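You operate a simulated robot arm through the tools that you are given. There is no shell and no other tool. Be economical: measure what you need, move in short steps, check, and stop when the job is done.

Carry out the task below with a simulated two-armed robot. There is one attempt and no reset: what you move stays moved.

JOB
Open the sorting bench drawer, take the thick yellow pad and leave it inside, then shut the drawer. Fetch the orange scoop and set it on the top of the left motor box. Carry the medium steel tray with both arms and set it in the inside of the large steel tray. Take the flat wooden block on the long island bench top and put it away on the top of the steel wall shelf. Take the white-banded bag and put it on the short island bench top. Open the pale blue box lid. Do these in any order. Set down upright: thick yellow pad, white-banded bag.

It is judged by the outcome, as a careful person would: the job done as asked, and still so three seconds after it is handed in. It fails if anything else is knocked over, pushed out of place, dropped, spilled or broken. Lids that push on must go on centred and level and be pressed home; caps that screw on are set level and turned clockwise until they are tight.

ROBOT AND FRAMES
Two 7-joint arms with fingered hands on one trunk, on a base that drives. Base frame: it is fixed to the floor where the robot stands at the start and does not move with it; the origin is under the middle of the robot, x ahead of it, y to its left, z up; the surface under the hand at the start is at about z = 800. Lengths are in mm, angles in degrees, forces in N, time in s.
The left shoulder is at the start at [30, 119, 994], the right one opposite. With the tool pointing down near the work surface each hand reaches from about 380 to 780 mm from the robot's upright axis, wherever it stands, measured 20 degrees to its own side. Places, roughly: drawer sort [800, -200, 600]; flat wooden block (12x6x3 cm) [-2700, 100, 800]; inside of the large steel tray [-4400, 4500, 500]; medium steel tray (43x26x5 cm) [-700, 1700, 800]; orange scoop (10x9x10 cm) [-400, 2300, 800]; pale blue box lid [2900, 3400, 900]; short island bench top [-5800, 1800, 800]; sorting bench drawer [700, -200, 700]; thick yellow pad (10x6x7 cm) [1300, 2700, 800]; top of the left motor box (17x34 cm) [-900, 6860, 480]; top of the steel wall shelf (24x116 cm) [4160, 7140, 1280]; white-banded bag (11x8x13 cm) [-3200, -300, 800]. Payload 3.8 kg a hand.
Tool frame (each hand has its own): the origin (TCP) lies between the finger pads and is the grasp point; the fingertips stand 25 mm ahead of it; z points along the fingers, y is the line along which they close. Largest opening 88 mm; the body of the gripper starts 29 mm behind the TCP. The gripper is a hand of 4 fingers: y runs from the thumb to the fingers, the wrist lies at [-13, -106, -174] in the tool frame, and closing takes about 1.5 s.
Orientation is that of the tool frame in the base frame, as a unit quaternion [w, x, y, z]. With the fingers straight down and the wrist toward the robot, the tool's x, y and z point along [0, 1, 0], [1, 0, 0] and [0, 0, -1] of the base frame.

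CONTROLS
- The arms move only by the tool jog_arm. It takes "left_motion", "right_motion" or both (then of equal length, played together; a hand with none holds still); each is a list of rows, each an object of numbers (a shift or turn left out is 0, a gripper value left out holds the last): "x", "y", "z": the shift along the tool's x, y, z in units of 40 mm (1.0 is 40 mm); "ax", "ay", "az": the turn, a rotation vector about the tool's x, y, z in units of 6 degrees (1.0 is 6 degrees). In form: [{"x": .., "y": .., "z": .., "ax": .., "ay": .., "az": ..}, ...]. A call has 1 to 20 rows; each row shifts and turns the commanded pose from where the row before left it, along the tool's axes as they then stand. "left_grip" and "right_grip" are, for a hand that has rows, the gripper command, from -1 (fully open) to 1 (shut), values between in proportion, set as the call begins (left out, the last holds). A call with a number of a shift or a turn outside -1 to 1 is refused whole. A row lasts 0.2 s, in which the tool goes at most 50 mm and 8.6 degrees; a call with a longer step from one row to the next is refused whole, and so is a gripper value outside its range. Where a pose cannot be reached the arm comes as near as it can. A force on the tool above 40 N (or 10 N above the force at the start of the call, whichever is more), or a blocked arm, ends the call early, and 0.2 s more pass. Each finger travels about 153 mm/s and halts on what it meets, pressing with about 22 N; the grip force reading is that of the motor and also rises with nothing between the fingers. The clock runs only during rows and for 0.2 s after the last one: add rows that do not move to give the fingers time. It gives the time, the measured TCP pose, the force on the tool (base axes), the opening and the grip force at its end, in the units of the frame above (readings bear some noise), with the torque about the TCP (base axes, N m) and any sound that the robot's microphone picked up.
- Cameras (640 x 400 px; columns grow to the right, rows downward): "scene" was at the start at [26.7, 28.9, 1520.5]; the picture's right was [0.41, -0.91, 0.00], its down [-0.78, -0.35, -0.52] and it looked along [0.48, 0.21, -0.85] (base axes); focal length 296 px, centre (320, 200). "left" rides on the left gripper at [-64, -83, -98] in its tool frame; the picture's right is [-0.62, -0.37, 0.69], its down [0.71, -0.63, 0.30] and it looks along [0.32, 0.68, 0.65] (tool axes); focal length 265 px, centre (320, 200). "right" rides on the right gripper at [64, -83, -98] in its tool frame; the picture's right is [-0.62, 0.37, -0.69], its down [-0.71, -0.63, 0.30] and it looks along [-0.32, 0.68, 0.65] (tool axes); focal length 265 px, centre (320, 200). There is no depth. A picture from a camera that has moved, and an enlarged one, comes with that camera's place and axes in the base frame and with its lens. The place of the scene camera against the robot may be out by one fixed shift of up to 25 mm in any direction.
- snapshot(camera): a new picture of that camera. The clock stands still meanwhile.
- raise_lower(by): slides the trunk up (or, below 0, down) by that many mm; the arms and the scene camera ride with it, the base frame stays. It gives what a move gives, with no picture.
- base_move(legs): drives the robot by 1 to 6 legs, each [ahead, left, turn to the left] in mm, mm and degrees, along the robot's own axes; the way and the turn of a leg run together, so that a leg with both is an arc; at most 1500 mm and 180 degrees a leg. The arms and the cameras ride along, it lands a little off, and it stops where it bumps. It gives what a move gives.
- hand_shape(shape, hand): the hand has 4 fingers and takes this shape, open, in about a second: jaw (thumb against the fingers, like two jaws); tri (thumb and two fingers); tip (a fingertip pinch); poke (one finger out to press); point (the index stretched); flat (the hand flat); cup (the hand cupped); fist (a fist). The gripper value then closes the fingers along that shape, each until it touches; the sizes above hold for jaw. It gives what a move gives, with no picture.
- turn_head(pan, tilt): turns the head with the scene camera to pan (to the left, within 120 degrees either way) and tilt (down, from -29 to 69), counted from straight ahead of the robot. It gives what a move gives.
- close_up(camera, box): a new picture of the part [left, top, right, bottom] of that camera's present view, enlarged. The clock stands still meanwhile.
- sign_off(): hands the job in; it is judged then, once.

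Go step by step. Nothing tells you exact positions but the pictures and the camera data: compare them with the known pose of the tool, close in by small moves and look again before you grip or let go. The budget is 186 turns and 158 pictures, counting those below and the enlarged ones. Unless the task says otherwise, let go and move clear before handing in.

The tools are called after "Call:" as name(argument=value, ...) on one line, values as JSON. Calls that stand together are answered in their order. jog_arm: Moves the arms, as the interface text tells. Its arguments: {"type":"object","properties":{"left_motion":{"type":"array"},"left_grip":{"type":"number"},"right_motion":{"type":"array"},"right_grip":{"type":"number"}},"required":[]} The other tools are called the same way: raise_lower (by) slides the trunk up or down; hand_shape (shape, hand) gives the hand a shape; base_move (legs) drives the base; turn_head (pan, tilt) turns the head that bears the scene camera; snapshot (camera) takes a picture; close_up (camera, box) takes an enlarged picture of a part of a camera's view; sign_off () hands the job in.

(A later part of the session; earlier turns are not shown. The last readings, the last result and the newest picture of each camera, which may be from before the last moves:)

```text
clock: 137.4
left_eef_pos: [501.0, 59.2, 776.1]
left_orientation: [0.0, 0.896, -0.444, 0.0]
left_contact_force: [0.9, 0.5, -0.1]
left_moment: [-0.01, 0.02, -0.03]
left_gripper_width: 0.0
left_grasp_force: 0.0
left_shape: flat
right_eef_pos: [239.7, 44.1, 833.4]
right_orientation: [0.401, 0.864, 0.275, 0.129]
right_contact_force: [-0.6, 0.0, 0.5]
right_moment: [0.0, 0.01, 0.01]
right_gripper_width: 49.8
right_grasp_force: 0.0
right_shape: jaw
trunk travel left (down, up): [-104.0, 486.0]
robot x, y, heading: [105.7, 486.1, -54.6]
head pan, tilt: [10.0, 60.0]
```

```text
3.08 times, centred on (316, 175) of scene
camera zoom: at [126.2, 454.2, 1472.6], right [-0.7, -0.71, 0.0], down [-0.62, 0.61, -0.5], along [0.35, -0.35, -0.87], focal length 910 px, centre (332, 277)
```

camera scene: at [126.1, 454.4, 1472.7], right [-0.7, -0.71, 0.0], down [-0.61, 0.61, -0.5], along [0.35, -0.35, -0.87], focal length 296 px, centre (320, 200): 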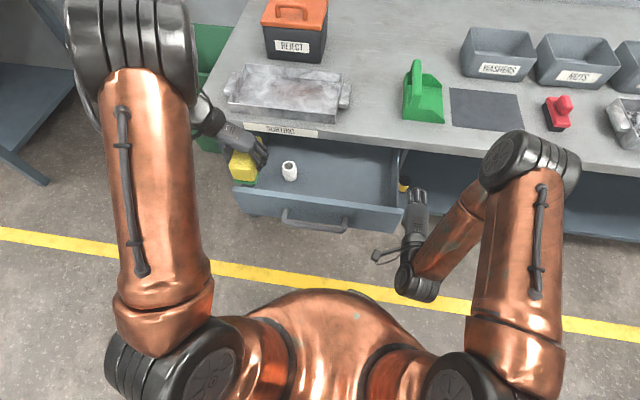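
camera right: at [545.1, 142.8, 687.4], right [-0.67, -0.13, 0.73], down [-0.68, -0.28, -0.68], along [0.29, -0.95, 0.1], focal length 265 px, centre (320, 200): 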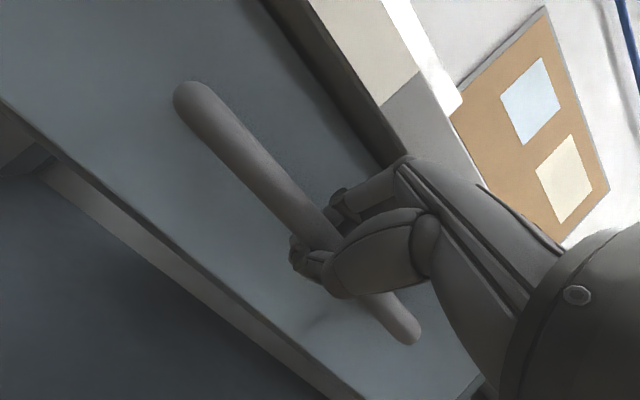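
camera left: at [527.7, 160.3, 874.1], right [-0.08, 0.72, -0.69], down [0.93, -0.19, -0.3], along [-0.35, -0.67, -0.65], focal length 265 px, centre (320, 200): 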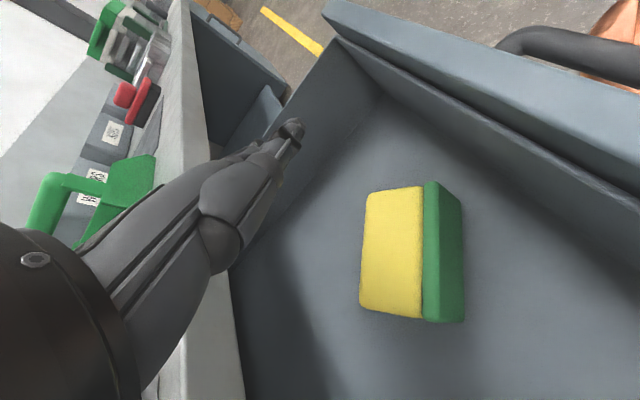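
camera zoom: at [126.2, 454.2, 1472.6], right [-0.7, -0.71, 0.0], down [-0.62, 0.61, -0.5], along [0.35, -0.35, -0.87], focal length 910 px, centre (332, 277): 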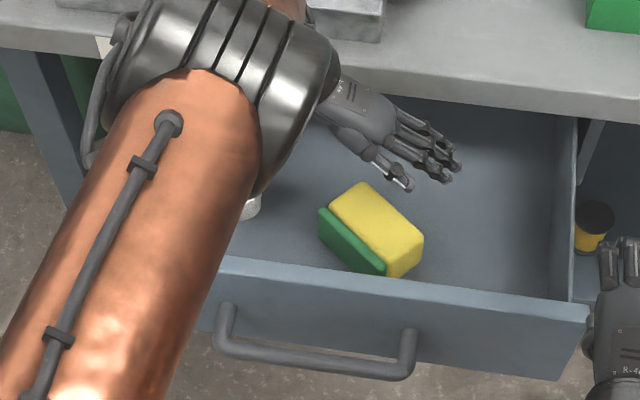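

The pad now lies on its side, with its green base facing the robot. To stand it up I need to grip it with the wrist on the far side, so I'll test whether the left hand can yaw that way.

Call:
jog_arm(left_motion=[{"z": -0.9}, {"z": -0.9}, {"z": -0.9}, {}])

Call:
hand_shape(shape="jaw", hand="left")

Call:
jog_arm(left_motion=[{"az": 1}, {"az": 1}, {"az": 1}, {"az": 1}, {"az": 1}, {"az": 1}, {"az": 1}, {"az": 1}, {"az": 1}, {"az": 1}, {"az": 1}, {"az": 1}, {"az": 1}, {"az": 1}, {"az": 1}, {"az": 1}, {"az": 1}, {"az": 1}, {"az": 1}, {"az": 1}], left_grip=-1)

Call:
snapshot(camera="scene")

```text
clock: 138.4
left_eef_pos: [502.3, 58.7, 884.5]
left_orientation: [0.0, 0.897, -0.442, 0.0]
left_contact_force: [0.4, 0.3, -0.4]
left_moment: [-0.02, 0.0, 0.0]
left_gripper_width: 0.0
left_grasp_force: 0.2
left_shape: flat
right_eef_pos: [239.7, 43.8, 832.2]
right_orientation: [0.401, 0.865, 0.275, 0.129]
right_contact_force: [0.8, -0.3, -0.5]
right_moment: [0.0, -0.03, 0.0]
right_gripper_width: 49.7
right_grasp_force: 0.0
right_shape: jaw
trunk travel left (down, up): [-104.0, 486.0]
robot x, y, heading: [103.9, 487.4, -55.0]
head pan, tilt: [10.0, 60.0]
```

```text
clock: 139.3
left_eef_pos: [503.4, 58.0, 883.9]
left_orientation: [-0.001, 0.897, -0.443, 0.0]
left_contact_force: [0.6, -0.6, 0.6]
left_moment: [-0.02, 0.02, -0.03]
left_gripper_width: 87.8
left_grasp_force: 0.2
left_shape: jaw
right_eef_pos: [240.4, 44.9, 833.0]
right_orientation: [0.401, 0.864, 0.275, 0.129]
right_contact_force: [0.3, 1.1, 0.4]
right_moment: [0.03, 0.03, 0.02]
right_gripper_width: 50.0
right_grasp_force: 0.0
right_shape: jaw
trunk travel left (down, up): [-104.0, 486.0]
robot x, y, heading: [104.4, 483.6, -54.9]
head pan, tilt: [10.0, 60.0]
```

```text
clock: 143.5
left_eef_pos: [493.6, 98.2, 881.6]
left_orientation: [0.001, -0.124, 0.992, 0.001]
left_contact_force: [-0.2, 0.1, 0.0]
left_moment: [-0.01, 0.02, 0.01]
left_gripper_width: 87.7
left_grasp_force: 0.0
left_shape: jaw
left hand out of reach, approached as far as the arm can: row 8, 9, 10, 11, 12, 13
right_eef_pos: [240.0, 44.2, 832.8]
right_orientation: [0.401, 0.865, 0.274, 0.128]
right_contact_force: [-0.5, 0.3, 0.9]
right_moment: [0.03, -0.01, 0.02]
right_gripper_width: 49.8
right_grasp_force: 0.0
right_shape: jaw
trunk travel left (down, up): [-104.0, 486.0]
robot x, y, heading: [104.0, 485.1, -54.7]
head pan, tilt: [10.0, 60.0]
```

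```text
98 pictures are left
camera scene: at [125.7, 454.3, 1472.6], right [-0.7, -0.71, 0.0], down [-0.62, 0.61, -0.5], along [0.36, -0.35, -0.87], focal length 296 px, centre (320, 200)
```

scene: 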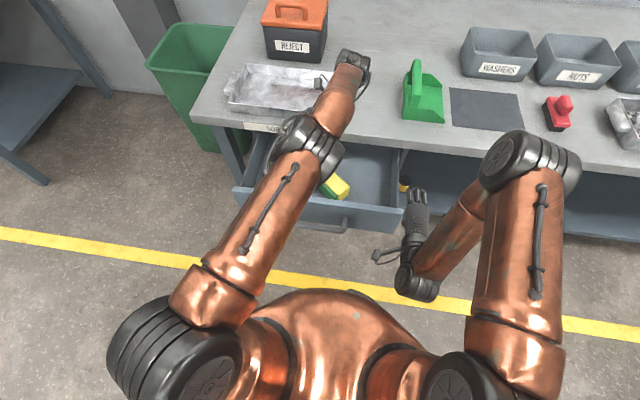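

The hand reaches that orientation. I'll fine-turn it and hover over the fallen pad.

Call:
jog_arm(left_motion=[{"az": 0.97}, {"az": 0.97}, {"az": 0.97}, {"x": 0.64, "y": 0.14}, {"x": 0.64, "y": 0.14}, {"z": 0.7}, {"z": 0.7}, {"z": 0.6}, {}])

Call:
snapshot(camera="left")

Call:
close_up(camera="scene", box=[220, 110, 412, 240])

```text
clock: 145.5
left_eef_pos: [445.2, 110.4, 801.2]
left_orientation: [0.0, 0.026, 1.0, 0.0]
left_contact_force: [0.8, -0.3, 0.4]
left_moment: [0.01, 0.0, 0.02]
left_gripper_width: 87.6
left_grasp_force: 0.0
left_shape: jaw
right_eef_pos: [239.9, 45.1, 833.4]
right_orientation: [0.401, 0.864, 0.275, 0.129]
right_contact_force: [0.8, 0.3, 0.4]
right_moment: [0.02, -0.01, 0.03]
right_gripper_width: 49.9
right_grasp_force: 0.1
right_shape: jaw
trunk travel left (down, up): [-104.0, 486.0]
robot x, y, heading: [108.8, 487.4, -54.6]
head pan, tilt: [10.0, 60.0]
```

```text
97 pictures are left
camera left: at [503.7, 23.5, 900.5], right [0.6, -0.4, -0.69], down [-0.75, -0.59, -0.31], along [-0.29, 0.7, -0.65], focal length 265 px, centre (320, 200)
```

left: 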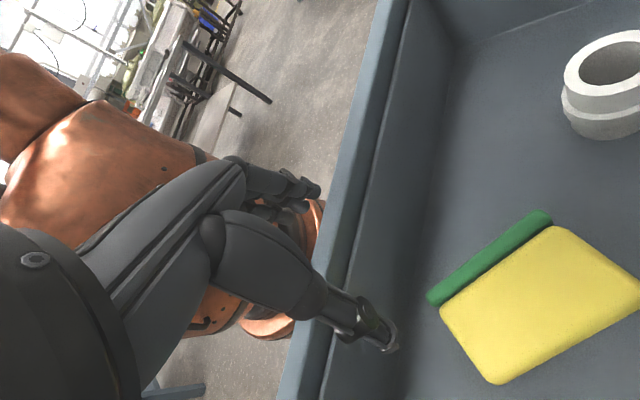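

```text
3.08 times, centred on (316, 175) of scene
camera zoom: at [125.8, 454.4, 1472.6], right [-0.7, -0.71, 0.0], down [-0.62, 0.61, -0.5], along [0.36, -0.35, -0.87], focal length 910 px, centre (332, 277)
```

zoom: 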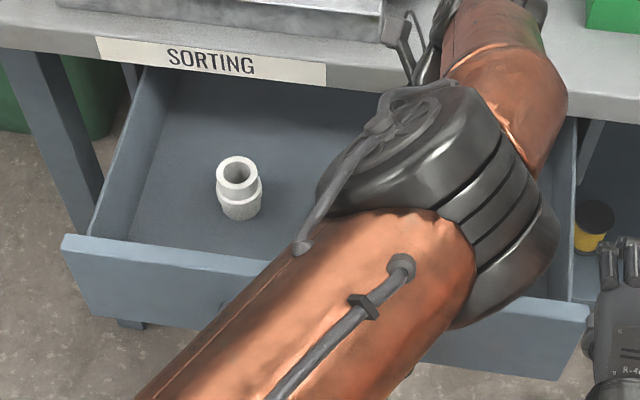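

Call:
jog_arm(left_motion=[{"x": -0.54, "y": -0.67}, {"x": -0.53, "y": -0.66}, {}])

Call:
snapshot(camera="left")

```text
clock: 146.3
left_eef_pos: [464.2, 83.1, 801.5]
left_orientation: [0.0, 0.026, 1.0, 0.002]
left_contact_force: [-0.2, -0.1, 0.2]
left_moment: [0.03, -0.01, 0.0]
left_gripper_width: 87.9
left_grasp_force: 0.1
left_shape: jaw
left hand out of reach, approached as far as the arm can: row 2
right_eef_pos: [240.6, 44.4, 832.3]
right_orientation: [0.4, 0.865, 0.275, 0.129]
right_contact_force: [0.5, -0.2, 0.2]
right_moment: [0.0, 0.0, -0.01]
right_gripper_width: 49.9
right_grasp_force: 0.0
right_shape: jaw
trunk travel left (down, up): [-104.0, 486.0]
robot x, y, heading: [108.9, 483.5, -54.5]
head pan, tilt: [10.0, 60.0]
```

```text
95 pictures are left
camera left: at [524.3, -3.9, 900.0], right [0.6, -0.4, -0.69], down [-0.75, -0.59, -0.31], along [-0.29, 0.7, -0.65], focal length 265 px, centre (320, 200)
```

left: 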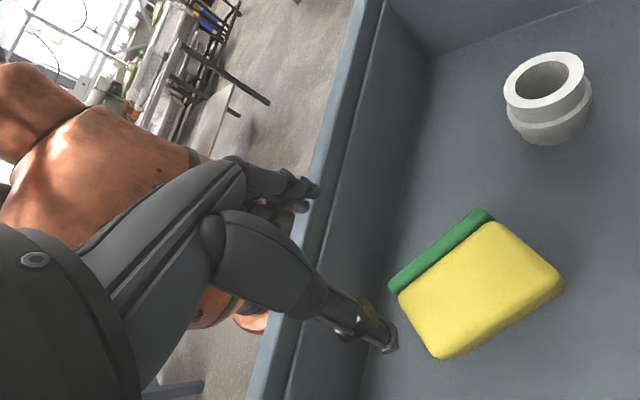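

Call:
base_move(legs=[[60, 0, 0]])

Call:
snapshot(camera="left")

```text
clock: 147.3
left_eef_pos: [500.7, 31.4, 801.3]
left_orientation: [0.0, 0.026, 1.0, 0.002]
left_contact_force: [0.7, 0.1, 0.3]
left_moment: [0.01, 0.01, 0.03]
left_gripper_width: 88.0
left_grasp_force: 0.1
left_shape: jaw
right_eef_pos: [277.9, -5.0, 830.9]
right_orientation: [0.4, 0.865, 0.275, 0.129]
right_contact_force: [0.7, -0.2, -1.0]
right_moment: [-0.03, 0.02, -0.01]
right_gripper_width: 49.6
right_grasp_force: 0.1
right_shape: jaw
trunk travel left (down, up): [-104.0, 486.0]
robot x, y, heading: [141.8, 436.3, -55.0]
head pan, tilt: [10.0, 60.0]
```

```text
94 pictures are left
camera left: at [560.4, -55.2, 899.4], right [0.6, -0.4, -0.69], down [-0.75, -0.59, -0.31], along [-0.29, 0.7, -0.65], focal length 265 px, centre (320, 200)
```

left: 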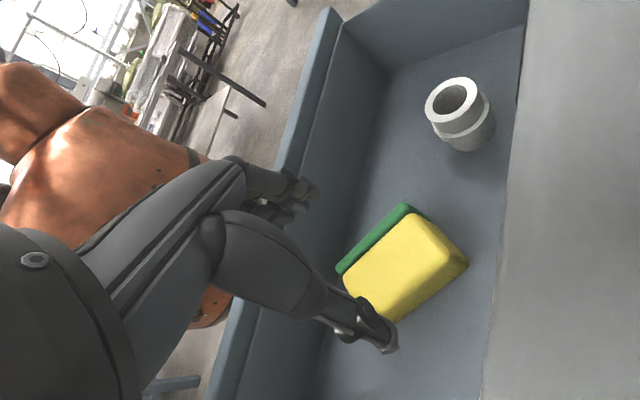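

Call:
jog_arm(left_motion=[{"x": 0.38, "y": 0.6}, {"z": 0.8}, {"z": 0.8}, {"z": 0.8}, {"z": 0.4}, {"z": 0.3}, {}])

Call:
snapshot(camera="left")

```text
clock: 148.6
left_eef_pos: [488.8, 54.5, 701.2]
left_orientation: [0.011, 0.029, 0.999, -0.007]
left_contact_force: [0.4, 0.1, 11.0]
left_moment: [-0.98, -0.6, 0.08]
left_gripper_width: 87.8
left_grasp_force: 0.0
left_shape: jaw
left hand out of reach, approached as far as the arm can: row 5, 6
right_eef_pos: [276.7, -5.4, 833.3]
right_orientation: [0.401, 0.864, 0.275, 0.13]
right_contact_force: [0.6, 0.6, -0.4]
right_moment: [-0.01, 0.01, 0.01]
right_gripper_width: 49.9
right_grasp_force: 0.1
right_shape: jaw
trunk travel left (down, up): [-104.0, 486.0]
robot x, y, heading: [147.3, 435.3, -54.8]
head pan, tilt: [10.0, 60.0]
stopped in row 6 (left hand): the force on the tool passed its limit at 49 N (the readings are from after the stop); the commanded pose is now the measured one
```

```text
93 pictures are left
camera left: at [546.1, -31.1, 803.2], right [0.61, -0.41, -0.67], down [-0.74, -0.59, -0.31], along [-0.27, 0.69, -0.67], focal length 265 px, centre (320, 200)
```

left: 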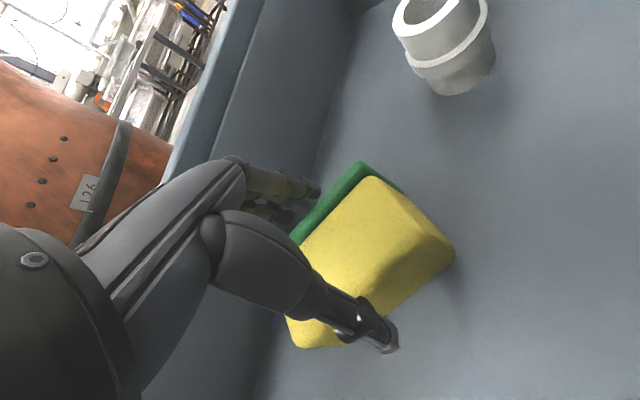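

Something met resistance at 701 mm. Let me see what touches.

Call:
snapshot(camera="scene")

```text
92 pictures are left
camera scene: at [160.7, 404.7, 1472.7], right [-0.7, -0.71, 0.0], down [-0.62, 0.61, -0.5], along [0.36, -0.35, -0.87], focal length 296 px, centre (320, 200)
```

scene: 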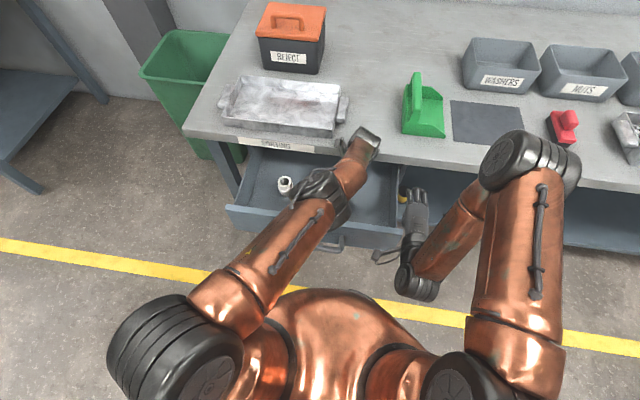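

The wrist is fouling the bench edge. I'll rise slightly, tilt the hand 12° so that the wrist comes off the bench, and go down again.

Call:
jog_arm(left_motion=[{"z": -0.6}, {"ax": 1}, {"ax": 1}, {}, {"y": 0.16, "z": 0.5}, {"y": 0.16, "z": 0.53}, {}])

Call:
snapshot(camera="left")

```text
clock: 150.2
left_eef_pos: [489.7, 58.8, 682.3]
left_orientation: [0.006, 0.03, 0.993, -0.111]
left_contact_force: [0.5, -0.2, 0.6]
left_moment: [-0.01, -0.02, -0.01]
left_gripper_width: 88.1
left_grasp_force: 0.1
left_shape: jaw
right_eef_pos: [276.4, -6.6, 834.2]
right_orientation: [0.4, 0.864, 0.276, 0.129]
right_contact_force: [-0.2, 0.1, -0.3]
right_moment: [0.02, 0.02, -0.01]
right_gripper_width: 50.0
right_grasp_force: 0.0
right_shape: jaw
trunk travel left (down, up): [-104.0, 486.0]
robot x, y, heading: [140.1, 431.8, -54.5]
head pan, tilt: [10.0, 60.0]
```

```text
91 pictures are left
camera left: at [548.2, -4.4, 797.0], right [0.6, -0.55, -0.58], down [-0.75, -0.64, -0.17], along [-0.28, 0.54, -0.79], focal length 265 px, centre (320, 200)
```

left: 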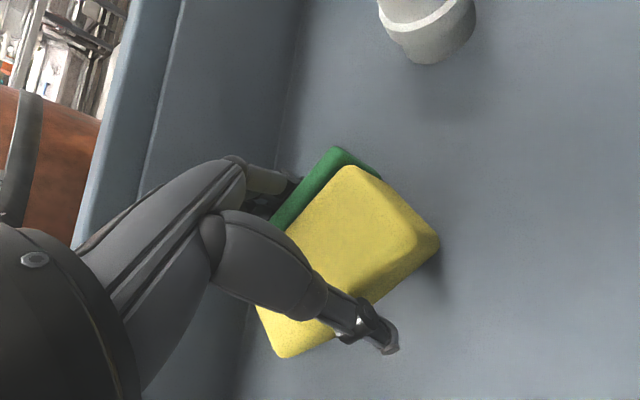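

The hand straddles the pad with no contact. I'll close and lift 100 mm.

Call:
jog_arm(left_motion=[{}, {}, {}, {}, {}, {}, {}, {}, {"y": -0.13, "z": -0.6}, {"y": -0.13, "z": -0.6}, {"y": -0.13, "z": -0.6}, {"y": -0.13, "z": -0.6}, {}], left_grip=1)

Call:
snapshot(camera="left")

```text
clock: 153.0
left_eef_pos: [487.1, 60.0, 778.0]
left_orientation: [0.005, 0.03, 0.993, -0.111]
left_contact_force: [0.1, 0.3, -0.4]
left_moment: [0.0, 0.02, 0.05]
left_gripper_width: 63.5
left_grasp_force: 22.1
left_shape: jaw
right_eef_pos: [275.5, -6.8, 833.5]
right_orientation: [0.401, 0.865, 0.275, 0.128]
right_contact_force: [0.6, 0.5, 0.0]
right_moment: [-0.02, -0.01, 0.0]
right_gripper_width: 50.2
right_grasp_force: 0.1
right_shape: jaw
trunk travel left (down, up): [-104.0, 486.0]
robot x, y, heading: [145.7, 433.8, -54.8]
head pan, tilt: [10.0, 60.0]
```

```text
90 pictures are left
camera left: at [546.4, -4.8, 894.0], right [0.6, -0.55, -0.58], down [-0.75, -0.64, -0.17], along [-0.28, 0.54, -0.79], focal length 265 px, centre (320, 200)
```

left: 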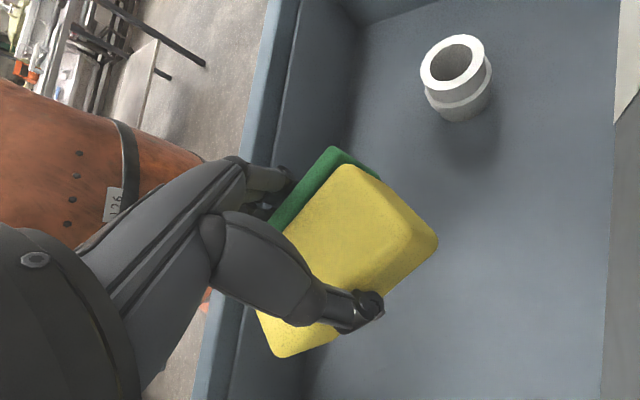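

The pad is held. I'll tilt the hand to about 60° so that the green base swings underneath, then lower most of the way.

Call:
jog_arm(left_motion=[{"ax": 1}, {"ax": 1}, {"ax": 1}, {"ax": 1}, {"ax": 1}, {"ax": 1}, {"ax": 1}, {"ax": 0.9}, {}])

Call:
jog_arm(left_motion=[{"x": -0.21, "y": 0.65, "z": 0.72}, {"x": -0.21, "y": 0.64, "z": 0.72}, {}])

Call:
snapshot(camera="left")

Call:
snapshot(camera="scene")

```text
clock: 155.0
left_eef_pos: [489.5, 59.1, 779.8]
left_orientation: [-0.007, 0.031, 0.865, -0.5]
left_contact_force: [0.3, -1.1, -0.9]
left_moment: [-0.04, -0.01, -0.01]
left_gripper_width: 62.3
left_grasp_force: 22.0
left_shape: jaw
right_eef_pos: [276.5, -6.7, 832.7]
right_orientation: [0.4, 0.865, 0.275, 0.128]
right_contact_force: [-0.3, -0.4, 0.8]
right_moment: [0.03, -0.01, 0.01]
right_gripper_width: 50.0
right_grasp_force: 0.0
right_shape: jaw
trunk travel left (down, up): [-104.0, 486.0]
robot x, y, heading: [142.4, 435.4, -54.5]
head pan, tilt: [10.0, 60.0]
```

```text
clock: 155.8
left_eef_pos: [506.6, 34.2, 706.8]
left_orientation: [-0.008, 0.03, 0.865, -0.501]
left_contact_force: [0.0, -0.1, -0.7]
left_moment: [-0.01, -0.02, 0.0]
left_gripper_width: 62.6
left_grasp_force: 22.1
left_shape: jaw
right_eef_pos: [275.9, -6.0, 832.6]
right_orientation: [0.401, 0.864, 0.275, 0.129]
right_contact_force: [0.4, -0.1, -0.3]
right_moment: [0.02, -0.05, 0.02]
right_gripper_width: 49.9
right_grasp_force: 0.1
right_shape: jaw
trunk travel left (down, up): [-104.0, 486.0]
robot x, y, heading: [139.8, 435.6, -54.6]
head pan, tilt: [10.0, 60.0]
```

```text
89 pictures are left
camera left: at [570.7, 74.0, 829.7], right [0.57, -0.82, -0.01], down [-0.75, -0.53, 0.38], along [-0.32, -0.21, -0.92], focal length 265 px, centre (320, 200)
```

left: 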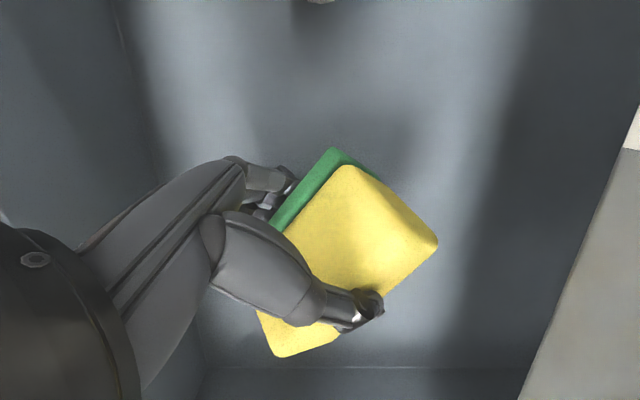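

```text
88 pictures are left
camera scene: at [161.8, 404.0, 1472.7], right [-0.7, -0.71, 0.0], down [-0.62, 0.61, -0.5], along [0.36, -0.35, -0.87], focal length 296 px, centre (320, 200)
```

scene: 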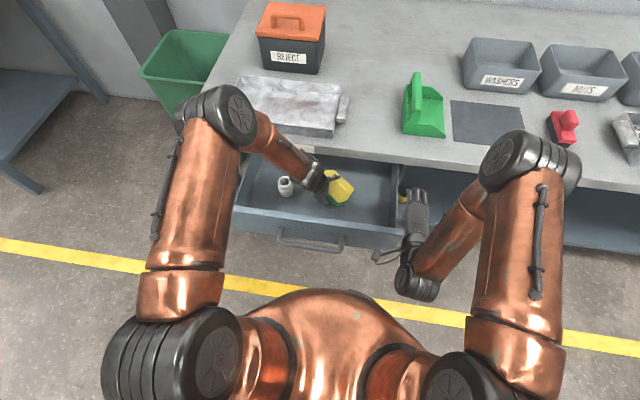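

Call:
jog_arm(left_motion=[{"ax": 1}, {"y": 0.15, "z": 0.08}, {"y": 0.15, "z": 0.08}, {}])

Call:
jog_arm(left_motion=[{"y": 0.1, "z": 0.05}, {}])

Call:
close_up(camera="scene", box=[240, 140, 400, 240])

```text
clock: 156.8
left_eef_pos: [505.6, 32.7, 693.1]
left_orientation: [-0.008, 0.029, 0.837, -0.546]
left_contact_force: [-0.4, 0.1, 0.0]
left_moment: [0.02, 0.02, 0.02]
left_gripper_width: 62.3
left_grasp_force: 22.3
left_shape: jaw
right_eef_pos: [277.3, -6.6, 833.3]
right_orientation: [0.401, 0.864, 0.275, 0.129]
right_contact_force: [0.2, -0.2, -0.4]
right_moment: [-0.02, 0.01, 0.01]
right_gripper_width: 50.0
right_grasp_force: 0.0
right_shape: jaw
trunk travel left (down, up): [-104.0, 486.0]
robot x, y, heading: [144.7, 434.7, -55.0]
head pan, tilt: [10.0, 60.0]
```

```text
clock: 157.4
left_eef_pos: [505.4, 32.8, 689.1]
left_orientation: [-0.008, 0.029, 0.838, -0.546]
left_contact_force: [0.1, -0.6, 0.7]
left_moment: [0.06, -0.01, -0.06]
left_gripper_width: 62.3
left_grasp_force: 22.2
left_shape: jaw
right_eef_pos: [276.1, -4.7, 833.4]
right_orientation: [0.401, 0.864, 0.275, 0.129]
right_contact_force: [0.1, 0.4, -0.2]
right_moment: [0.01, 0.02, -0.03]
right_gripper_width: 50.0
right_grasp_force: 0.2
right_shape: jaw
trunk travel left (down, up): [-104.0, 486.0]
robot x, y, heading: [139.5, 434.3, -54.7]
head pan, tilt: [10.0, 60.0]
```

```text
4.00 times, centred on (320, 190) of scene
camera zoom: at [161.7, 404.0, 1472.7], right [-0.7, -0.71, 0.0], down [-0.62, 0.61, -0.5], along [0.36, -0.35, -0.87], focal length 1183 px, centre (320, 240)
```

zoom: 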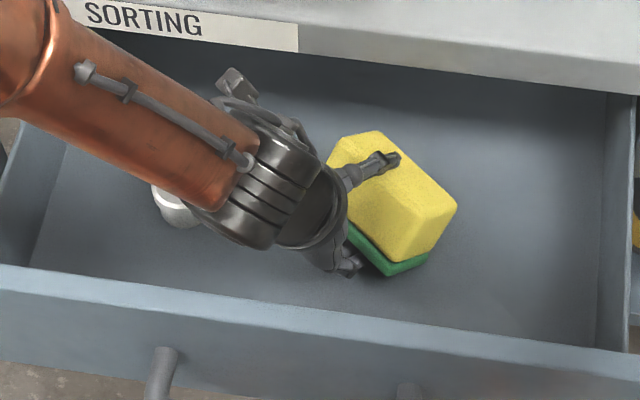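

Call:
jog_arm(left_motion=[{"y": 0.1, "z": 0.05}, {"y": 0.1, "z": 0.05}, {}])

Call:
close_up(camera="scene", box=[240, 140, 400, 240])

```text
clock: 158.2
left_eef_pos: [506.5, 31.6, 682.9]
left_orientation: [-0.005, 0.029, 0.836, -0.548]
left_contact_force: [6.9, 3.5, 36.8]
left_moment: [0.35, -0.19, -0.12]
left_gripper_width: 59.7
left_grasp_force: 22.1
left_shape: jaw
right_eef_pos: [275.5, -4.2, 833.2]
right_orientation: [0.402, 0.864, 0.275, 0.129]
right_contact_force: [0.2, -0.7, -0.9]
right_moment: [-0.01, -0.03, 0.0]
right_gripper_width: 49.8
right_grasp_force: 0.2
right_shape: jaw
trunk travel left (down, up): [-104.0, 486.0]
robot x, y, heading: [143.3, 435.6, -54.7]
head pan, tilt: [10.0, 60.0]
```

```text
4.00 times, centred on (320, 190) of scene
camera zoom: at [160.3, 407.0, 1473.0], right [-0.7, -0.71, 0.0], down [-0.62, 0.61, -0.5], along [0.36, -0.35, -0.86], focal length 1183 px, centre (320, 240)
```

zoom: 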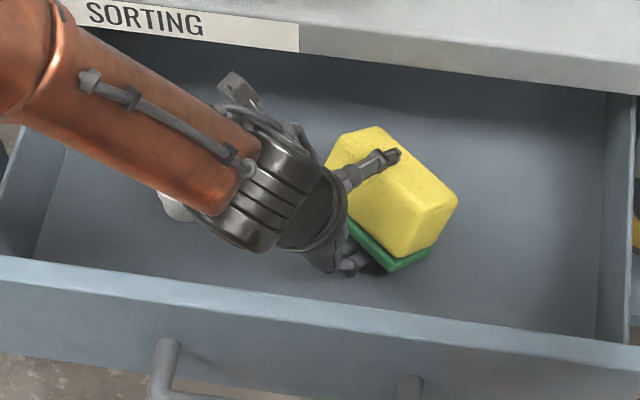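

Contact. I'll ease up a little, shift a bit deeper for clearance from the front panel, open, draw back from under the pad and then rise.

Call:
jog_arm(left_motion=[{"y": -0.15, "z": -0.07}, {"x": -0.25, "y": -0.15, "z": 0.33}, {"x": -0.25, "y": -0.15, "z": 0.33}, {}])

Call:
jog_arm(left_motion=[{}, {}, {}, {}, {"z": -0.25}, {"z": -0.3}, {"z": -0.3}, {"z": -0.3}, {}], left_grip=-0.9)

Call:
close_up(camera="scene", box=[240, 140, 400, 240])

Call:
snapshot(camera="left")

```text
clock: 159.2
left_eef_pos: [523.2, 2.8, 685.0]
left_orientation: [-0.009, 0.029, 0.838, -0.545]
left_contact_force: [1.1, 0.7, 7.4]
left_moment: [0.15, -0.04, 0.0]
left_gripper_width: 60.2
left_grasp_force: 21.9
left_shape: jaw
right_eef_pos: [275.4, -6.7, 832.8]
right_orientation: [0.4, 0.865, 0.275, 0.128]
right_contact_force: [0.4, 0.1, 0.7]
right_moment: [0.05, 0.0, -0.01]
right_gripper_width: 49.7
right_grasp_force: 0.0
right_shape: jaw
trunk travel left (down, up): [-104.0, 486.0]
robot x, y, heading: [138.1, 434.3, -54.6]
head pan, tilt: [10.0, 60.0]
```

```text
clock: 161.2
left_eef_pos: [525.3, 45.4, 706.1]
left_orientation: [-0.008, 0.029, 0.838, -0.544]
left_contact_force: [0.1, 0.4, 0.3]
left_moment: [0.02, -0.01, -0.02]
left_gripper_width: 84.1
left_grasp_force: 0.0
left_shape: jaw
right_eef_pos: [276.0, -5.0, 833.2]
right_orientation: [0.4, 0.865, 0.275, 0.129]
right_contact_force: [-0.2, -0.5, -0.3]
right_moment: [0.04, -0.01, 0.01]
right_gripper_width: 49.7
right_grasp_force: 0.0
right_shape: jaw
trunk travel left (down, up): [-104.0, 486.0]
robot x, y, heading: [142.7, 433.4, -54.8]
head pan, tilt: [10.0, 60.0]
```

```text
4.00 times, centred on (320, 190) of scene
camera zoom: at [161.8, 403.8, 1472.6], right [-0.7, -0.71, 0.0], down [-0.62, 0.61, -0.5], along [0.36, -0.35, -0.87], focal length 1183 px, centre (320, 240)
```

zoom: 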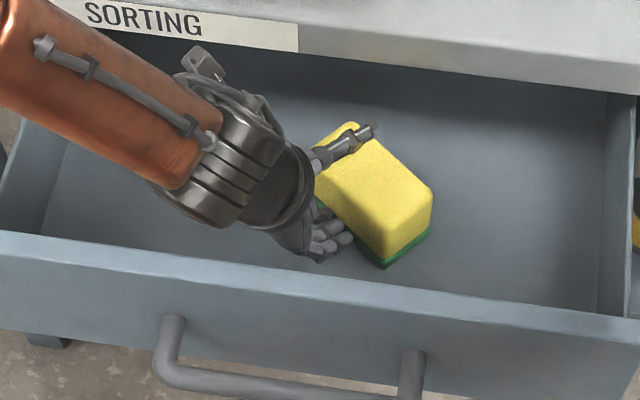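

```text
84 pictures are left
camera left: at [590.3, 97.4, 822.8], right [0.57, -0.82, 0.07], down [-0.75, -0.49, 0.44], along [-0.33, -0.3, -0.9], focal length 265 px, centre (320, 200)
```

left: 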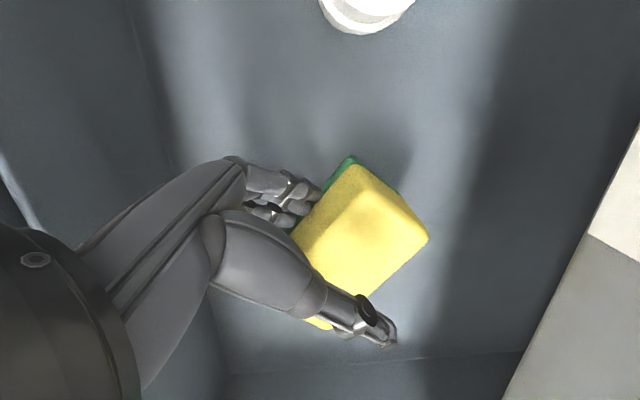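

The pad now sits on its green base. I'll draw back a little more and rise clear.

Call:
jog_arm(left_motion=[{"z": -0.3}, {"y": -0.45, "z": -0.3}, {"y": -0.6, "z": -0.35}, {"y": -0.7, "z": -0.35}, {"y": -0.8, "z": -0.35}, {"y": -0.8, "z": -0.35}, {"y": -0.8, "z": -0.35}, {}])

Call:
close_up(camera="scene", box=[240, 140, 400, 240])

```text
clock: 163.0
left_eef_pos: [524.3, 62.3, 896.1]
left_orientation: [-0.009, 0.029, 0.838, -0.546]
left_contact_force: [0.4, 1.0, -0.3]
left_moment: [-0.01, 0.02, 0.0]
left_gripper_width: 83.6
left_grasp_force: 0.1
left_shape: jaw
right_eef_pos: [276.8, -6.5, 832.5]
right_orientation: [0.399, 0.865, 0.276, 0.13]
right_contact_force: [-0.2, -0.7, -0.5]
right_moment: [-0.02, -0.05, -0.01]
right_gripper_width: 49.9
right_grasp_force: 0.2
right_shape: jaw
trunk travel left (down, up): [-104.0, 486.0]
robot x, y, heading: [140.7, 436.5, -54.9]
head pan, tilt: [10.0, 60.0]
```

```text
4.00 times, centred on (320, 190) of scene
camera zoom: at [162.5, 403.9, 1472.6], right [-0.7, -0.71, 0.0], down [-0.62, 0.61, -0.5], along [0.35, -0.35, -0.87], focal length 1183 px, centre (320, 240)
```

zoom: 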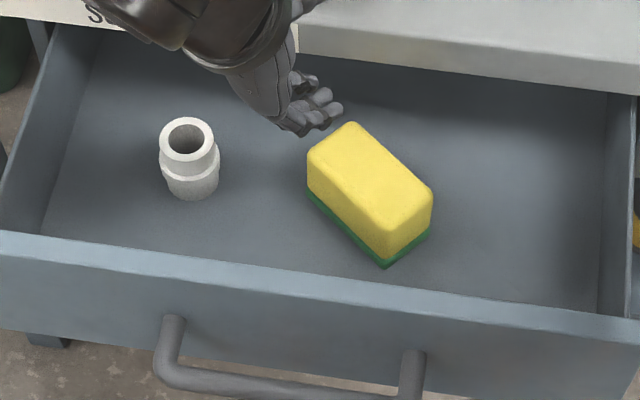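

The pad stands upright on its green base in the drawer. I'll back off, bring the left arm back to a neutral pose, and line up the right hand with the handle to push it shut.

Call:
jog_arm(left_motion=[{"y": -0.7, "z": -0.3}, {"y": -0.7, "z": -0.3}, {"y": -0.7, "z": -0.3}, {"y": -0.7, "z": -0.3}, {}])

Call:
base_move(legs=[[-220, 0, 0], [0, 240, 0]])

Call:
jog_arm(left_motion=[{"ax": -1}, {"ax": -1}, {"ax": -1}, {"ax": -1}, {"ax": -1}, {"ax": -1}, {"ax": -1}, {"ax": -1}, {"ax": -1}, {"ax": -1}, {"ax": -1}, {"az": -1}, {"az": -1}, {"az": -1}, {"az": -1}, {"az": -1}, {"az": -1}, {"az": -1}, {"az": -1}], right_motion=[{"y": -0.6, "z": 0.5}, {"y": -0.6, "z": 0.5}, {"y": -0.6, "z": 0.5}, {"y": -0.6, "z": 0.5}, {}, {}, {}, {}, {}, {}, {}, {}, {}, {}, {}, {}, {}, {}, {}], right_grip=1)

Call:
turn_head(pan=0, tilt=48)

Call:
snapshot(camera="scene")

Call:
snapshot(camera="right")

```text
clock: 164.2
left_eef_pos: [522.1, 63.0, 1016.0]
left_orientation: [-0.009, 0.029, 0.838, -0.545]
left_contact_force: [-0.5, 0.2, 0.2]
left_moment: [0.01, 0.01, 0.0]
left_gripper_width: 83.6
left_grasp_force: 0.0
left_shape: jaw
right_eef_pos: [275.9, -6.7, 832.8]
right_orientation: [0.4, 0.865, 0.275, 0.129]
right_contact_force: [0.7, -0.7, -0.1]
right_moment: [0.02, -0.01, -0.02]
right_gripper_width: 49.4
right_grasp_force: 0.1
right_shape: jaw
trunk travel left (down, up): [-104.0, 486.0]
robot x, y, heading: [138.5, 435.5, -54.7]
head pan, tilt: [10.0, 60.0]
```

```text
clock: 167.2
left_eef_pos: [591.6, 382.9, 1016.3]
left_orientation: [-0.007, 0.027, 0.838, -0.545]
left_contact_force: [0.2, 0.3, 1.1]
left_moment: [0.0, 0.0, -0.01]
left_gripper_width: 83.7
left_grasp_force: 0.0
left_shape: jaw
right_eef_pos: [346.0, 313.3, 832.9]
right_orientation: [0.4, 0.864, 0.276, 0.129]
right_contact_force: [-0.2, 0.0, -0.8]
right_moment: [0.01, -0.03, 0.01]
right_gripper_width: 49.9
right_grasp_force: 0.2
right_shape: jaw
trunk travel left (down, up): [-104.0, 486.0]
robot x, y, heading: [211.4, 747.4, -54.4]
head pan, tilt: [10.0, 60.0]
```

```text
clock: 171.2
left_eef_pos: [588.5, 391.3, 1032.6]
left_orientation: [0.008, -0.382, 0.924, -0.004]
left_contact_force: [0.0, 0.1, 0.5]
left_moment: [0.01, 0.0, 0.01]
left_gripper_width: 83.8
left_grasp_force: 0.2
left_shape: jaw
left hand out of reach, approached as far as the arm can: row 16
right_eef_pos: [345.7, 313.3, 706.4]
right_orientation: [0.401, 0.864, 0.277, 0.13]
right_contact_force: [0.1, 0.1, 0.4]
right_moment: [0.0, -0.03, 0.02]
right_gripper_width: 0.1
right_grasp_force: 21.6
right_shape: jaw
trunk travel left (down, up): [-104.0, 486.0]
robot x, y, heading: [212.3, 752.8, -54.7]
head pan, tilt: [10.0, 60.0]
```

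```text
clock: 172.0
left_eef_pos: [587.2, 391.8, 1031.0]
left_orientation: [0.008, -0.38, 0.925, -0.004]
left_contact_force: [-0.5, -0.1, 0.3]
left_moment: [0.0, 0.0, 0.02]
left_gripper_width: 83.4
left_grasp_force: 0.0
left_shape: jaw
right_eef_pos: [345.9, 312.9, 707.1]
right_orientation: [0.401, 0.864, 0.276, 0.129]
right_contact_force: [-0.5, 0.1, -0.8]
right_moment: [-0.02, 0.02, 0.02]
right_gripper_width: 0.2
right_grasp_force: 22.7
right_shape: jaw
trunk travel left (down, up): [-104.0, 486.0]
robot x, y, heading: [210.0, 754.4, -54.4]
head pan, tilt: [0.0, 48.0]
```

```text
82 pictures are left
camera scene: at [228.3, 704.6, 1487.9], right [-0.81, -0.58, 0.0], down [-0.43, 0.61, -0.67], along [0.39, -0.54, -0.74], focal length 296 px, centre (320, 200)
```

scene: 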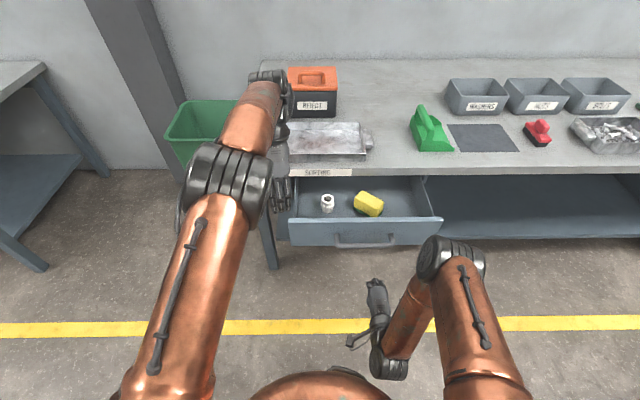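

```text
81 pictures are left
camera right: at [322.6, 457.5, 707.6], right [-0.68, -0.12, 0.73], down [-0.68, -0.27, -0.68], along [0.28, -0.95, 0.1], focal length 265 px, centre (320, 200)
```

right: 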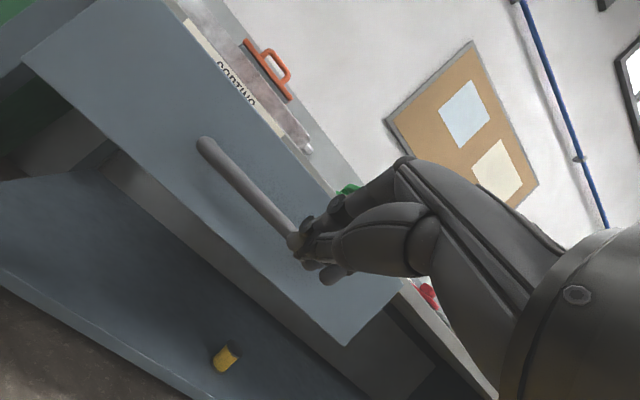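

Call:
jog_arm(left_motion=[{"az": -1}, {"az": -1}, {"az": -1}, {"az": -1}, {"az": -1}, {"az": -1}, {"az": -1}, {"az": -1}, {"az": -1}, {"az": -1}, {"az": -1}, {"az": -1}, {"az": -1}, {"az": -1}, {"az": -1}, {"az": -1}, {"az": -1}, {"az": -1}, {"az": -1}, {"az": -1}], left_grip=-1)

Call:
jog_arm(left_motion=[{"az": -1}, {"az": -1}, {"az": -1}, {"az": -1}, {"az": -1}, {"az": -1}, {"az": -1}, {"az": -1}, {"az": -0.4}, {}])

Call:
base_move(legs=[[335, 0, 0]])

Call:
snapshot(camera="scene")

```text
clock: 176.2
left_eef_pos: [587.7, 391.5, 1032.9]
left_orientation: [0.0, 0.991, -0.131, 0.008]
left_contact_force: [0.1, 0.2, -0.2]
left_moment: [-0.01, 0.02, 0.0]
left_gripper_width: 87.4
left_grasp_force: 0.1
left_shape: jaw
right_eef_pos: [346.9, 313.3, 708.3]
right_orientation: [0.401, 0.864, 0.275, 0.129]
right_contact_force: [-0.3, -0.3, -0.5]
right_moment: [0.03, -0.01, -0.01]
right_gripper_width: 0.0
right_grasp_force: 22.0
right_shape: jaw
trunk travel left (down, up): [-104.0, 486.0]
robot x, y, heading: [208.3, 749.3, -54.6]
head pan, tilt: [0.0, 48.0]
```

```text
clock: 178.4
left_eef_pos: [586.9, 392.0, 1031.5]
left_orientation: [0.004, 0.953, 0.302, 0.008]
left_contact_force: [-0.4, -0.3, 0.3]
left_moment: [0.01, -0.02, 0.02]
left_gripper_width: 87.4
left_grasp_force: 0.0
left_shape: jaw
right_eef_pos: [346.0, 313.7, 707.6]
right_orientation: [0.401, 0.864, 0.276, 0.129]
right_contact_force: [0.7, -0.4, -0.1]
right_moment: [-0.02, -0.02, 0.03]
right_gripper_width: 0.0
right_grasp_force: 22.4
right_shape: jaw
trunk travel left (down, up): [-104.0, 486.0]
robot x, y, heading: [210.0, 752.2, -54.2]
head pan, tilt: [0.0, 48.0]
```

```text
clock: 180.6
left_eef_pos: [783.5, 120.5, 1030.6]
left_orientation: [0.003, 0.952, 0.305, 0.007]
left_contact_force: [0.1, -0.2, 0.0]
left_moment: [0.03, -0.01, 0.0]
left_gripper_width: 87.4
left_grasp_force: 0.0
left_shape: jaw
right_eef_pos: [542.9, 41.6, 707.2]
right_orientation: [0.4, 0.863, 0.279, 0.13]
right_contact_force: [0.5, 0.1, 0.1]
right_moment: [0.0, -0.01, -0.01]
right_gripper_width: 0.0
right_grasp_force: 22.4
right_shape: jaw
trunk travel left (down, up): [-104.0, 486.0]
robot x, y, heading: [403.8, 481.6, -54.0]
head pan, tilt: [0.0, 48.0]
```

```text
80 pictures are left
camera scene: at [424.1, 431.3, 1487.8], right [-0.81, -0.58, 0.0], down [-0.43, 0.6, -0.67], along [0.39, -0.54, -0.74], focal length 296 px, centre (320, 200)
```

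scene: 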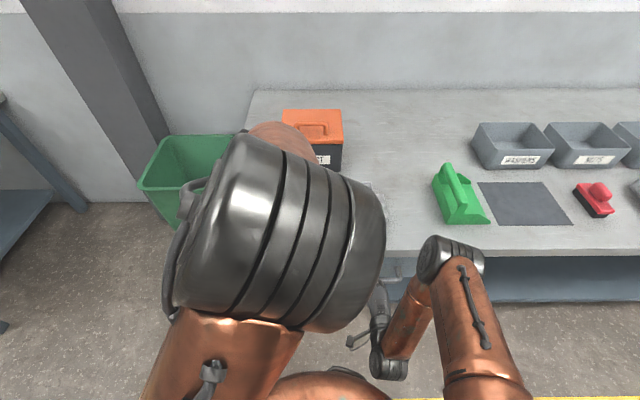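

Call:
base_move(legs=[[40, 0, 0]])

Call:
snapshot(camera="right")

```text
clock: 181.5
left_eef_pos: [798.8, 97.4, 1031.0]
left_orientation: [0.003, 0.953, 0.304, 0.008]
left_contact_force: [0.3, 0.7, 0.1]
left_moment: [0.02, 0.01, -0.02]
left_gripper_width: 87.6
left_grasp_force: 0.1
left_shape: jaw
right_eef_pos: [555.7, 24.1, 709.5]
right_orientation: [0.399, 0.864, 0.277, 0.133]
right_contact_force: [-5.1, 7.5, 7.0]
right_moment: [0.01, 0.05, 0.0]
right_gripper_width: 0.4
right_grasp_force: 21.8
right_shape: jaw
trunk travel left (down, up): [-104.0, 486.0]
robot x, y, heading: [421.3, 456.0, -54.6]
head pan, tilt: [0.0, 48.0]
stopped in leg 1: the force on the tool passed its limit at 107 N (the readings are from after the stop); the commanded pose is now the measured one
```

```text
79 pictures are left
camera right: at [531.8, 167.5, 709.6], right [-0.68, -0.13, 0.72], down [-0.68, -0.27, -0.68], along [0.29, -0.95, 0.1], focal length 265 px, centre (320, 200)
```

right: 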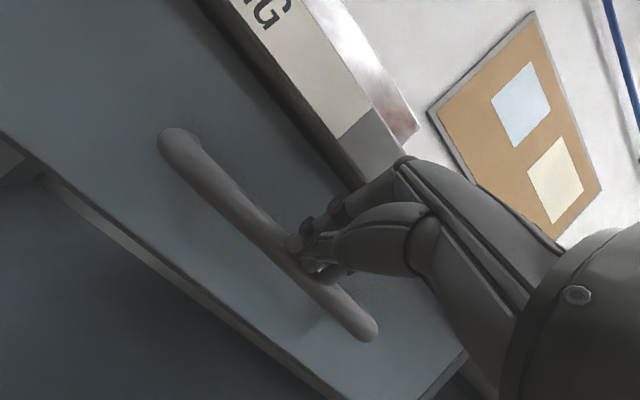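

The drawer is shut. I'll back away, bring both hands to neutral poses, and drive to face the tray bench.

Call:
base_move(legs=[[-280, 0, 0]])

Call:
jog_arm(left_motion=[{"x": 0.9}, {"x": 0.9}, {"x": 0.9}, {"x": 0.9}, {"x": 0.9}, {}, {}, {}, {}, {}, {}, {}, {}, {}, {}], right_motion=[{"ax": 1}, {"ax": 1}, {"ax": 1}, {"ax": 1}, {"ax": 1}, {"ax": 1}, {"ax": 1}, {"ax": 1}, {"ax": 0.33}, {"z": -1}, {"z": -1}, {"z": -1}, {"z": -1}, {"z": -1}, {"z": -1}], right_grip=-1)

Call:
close_up(camera="scene", box=[220, 60, 540, 260])

Call:
base_move(legs=[[0, 0, 180]])

Call:
turn_head(pan=0, tilt=30)

Call:
snapshot(camera="scene")

```text
clock: 183.4
left_eef_pos: [634.9, 323.5, 1031.9]
left_orientation: [0.004, 0.953, 0.303, 0.008]
left_contact_force: [0.0, 0.6, 0.1]
left_moment: [-0.05, -0.02, 0.01]
left_gripper_width: 87.6
left_grasp_force: 0.1
left_shape: jaw
right_eef_pos: [390.5, 251.0, 709.9]
right_orientation: [0.4, 0.864, 0.276, 0.133]
right_contact_force: [0.1, 0.7, 0.3]
right_moment: [0.0, 0.0, 0.0]
right_gripper_width: 0.0
right_grasp_force: 21.8
right_shape: jaw
trunk travel left (down, up): [-104.0, 486.0]
robot x, y, heading: [253.3, 686.2, -54.6]
head pan, tilt: [0.0, 48.0]
```

```text
clock: 186.6
left_eef_pos: [782.9, 428.4, 1034.2]
left_orientation: [0.004, 0.953, 0.303, 0.008]
left_contact_force: [0.0, 0.6, 0.3]
left_moment: [-0.05, 0.03, 0.01]
left_gripper_width: 87.6
left_grasp_force: 0.0
left_shape: jaw
right_eef_pos: [389.0, 247.6, 949.7]
right_orientation: [-0.003, 0.952, 0.306, 0.004]
right_contact_force: [-0.6, -0.6, 0.3]
right_moment: [0.0, 0.0, 0.04]
right_gripper_width: 87.4
right_grasp_force: 0.0
right_shape: jaw
trunk travel left (down, up): [-104.0, 486.0]
robot x, y, heading: [260.2, 685.8, -54.9]
head pan, tilt: [0.0, 48.0]
```

```text
2.00 times, centred on (380, 160) of scene
camera zoom: at [276.7, 638.3, 1488.0], right [-0.82, -0.58, 0.0], down [-0.43, 0.61, -0.67], along [0.39, -0.55, -0.74], focal length 592 px, centre (200, 280)
```

zoom: 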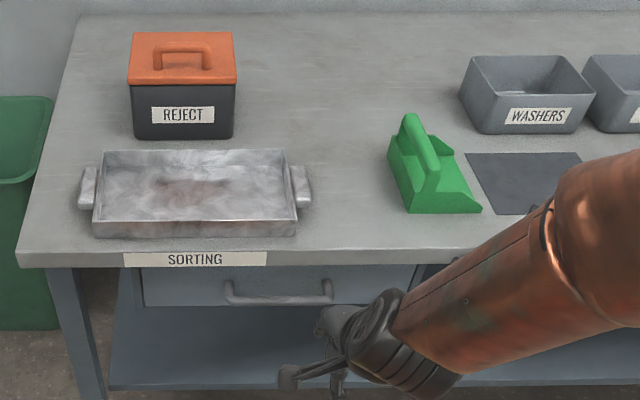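

```text
clock: 194.3
left_eef_pos: [-263.3, 946.1, 1034.3]
left_orientation: [-0.008, -0.299, 0.954, 0.003]
left_contact_force: [0.4, 0.6, -0.3]
left_moment: [0.02, -0.03, 0.0]
left_gripper_width: 87.6
left_grasp_force: 0.1
left_shape: jaw
right_eef_pos: [130.2, 1123.2, 949.0]
right_orientation: [-0.003, -0.302, 0.953, -0.002]
right_contact_force: [-0.2, 0.3, 0.1]
right_moment: [-0.01, 0.0, 0.0]
right_gripper_width: 87.9
right_grasp_force: 0.1
right_shape: jaw
trunk travel left (down, up): [-104.0, 486.0]
robot x, y, heading: [261.1, 685.3, 125.2]
head pan, tilt: [0.0, 48.0]
```

```text
clock: 195.2
left_eef_pos: [-263.5, 945.5, 1035.1]
left_orientation: [-0.007, -0.299, 0.954, 0.003]
left_contact_force: [-0.8, -0.2, 0.7]
left_moment: [-0.01, 0.04, -0.02]
left_gripper_width: 87.9
left_grasp_force: 0.1
left_shape: jaw
right_eef_pos: [131.0, 1124.7, 949.2]
right_orientation: [-0.004, -0.302, 0.953, -0.003]
right_contact_force: [-0.1, -0.1, 1.1]
right_moment: [-0.01, 0.0, 0.01]
right_gripper_width: 87.7
right_grasp_force: 0.1
right_shape: jaw
trunk travel left (down, up): [-104.0, 486.0]
robot x, y, heading: [258.3, 684.1, 125.1]
head pan, tilt: [0.0, 30.0]
```

```text
77 pictures are left
camera scene: at [202.1, 743.6, 1514.6], right [0.82, 0.57, 0.0], down [0.29, -0.41, -0.87], along [-0.5, 0.71, -0.5], focal length 296 px, centre (320, 200)
```

scene: 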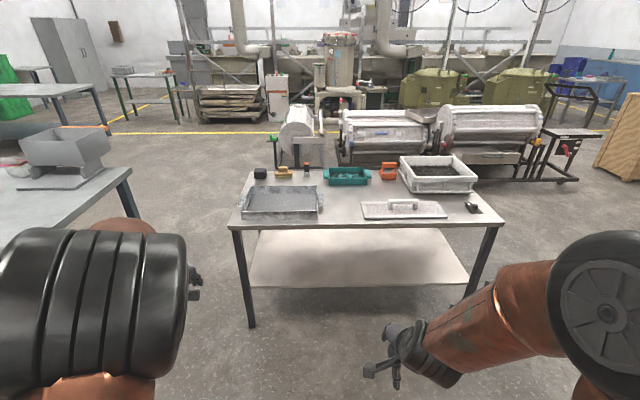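

Call:
close_up(camera="scene", box=[220, 150, 380, 250])

Call:
close_up(camera="scene", box=[150, 40, 310, 140])

```text
4.00 times, centred on (300, 200) of scene
camera zoom: at [202.1, 743.6, 1514.6], right [0.82, 0.57, 0.0], down [0.29, -0.41, -0.87], along [-0.5, 0.71, -0.5], focal length 1183 px, centre (400, 200)
```

zoom: 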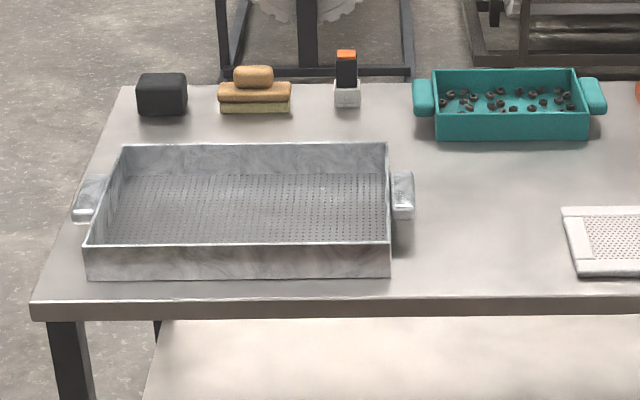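

```text
4.00 times, centred on (230, 90) of scene
camera zoom: at [202.1, 743.6, 1514.6], right [0.82, 0.57, 0.0], down [0.29, -0.41, -0.87], along [-0.5, 0.71, -0.5], focal length 1183 px, centre (680, 640)
```

zoom: 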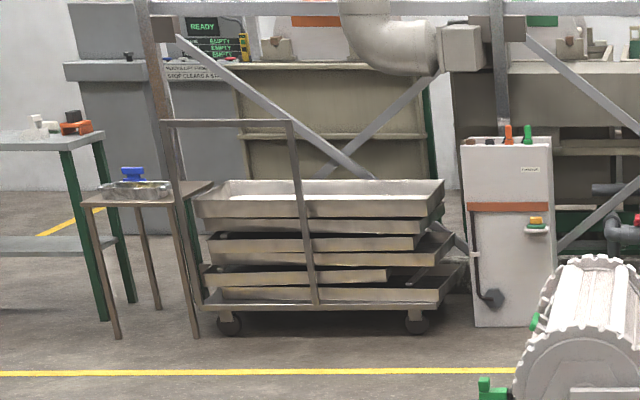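

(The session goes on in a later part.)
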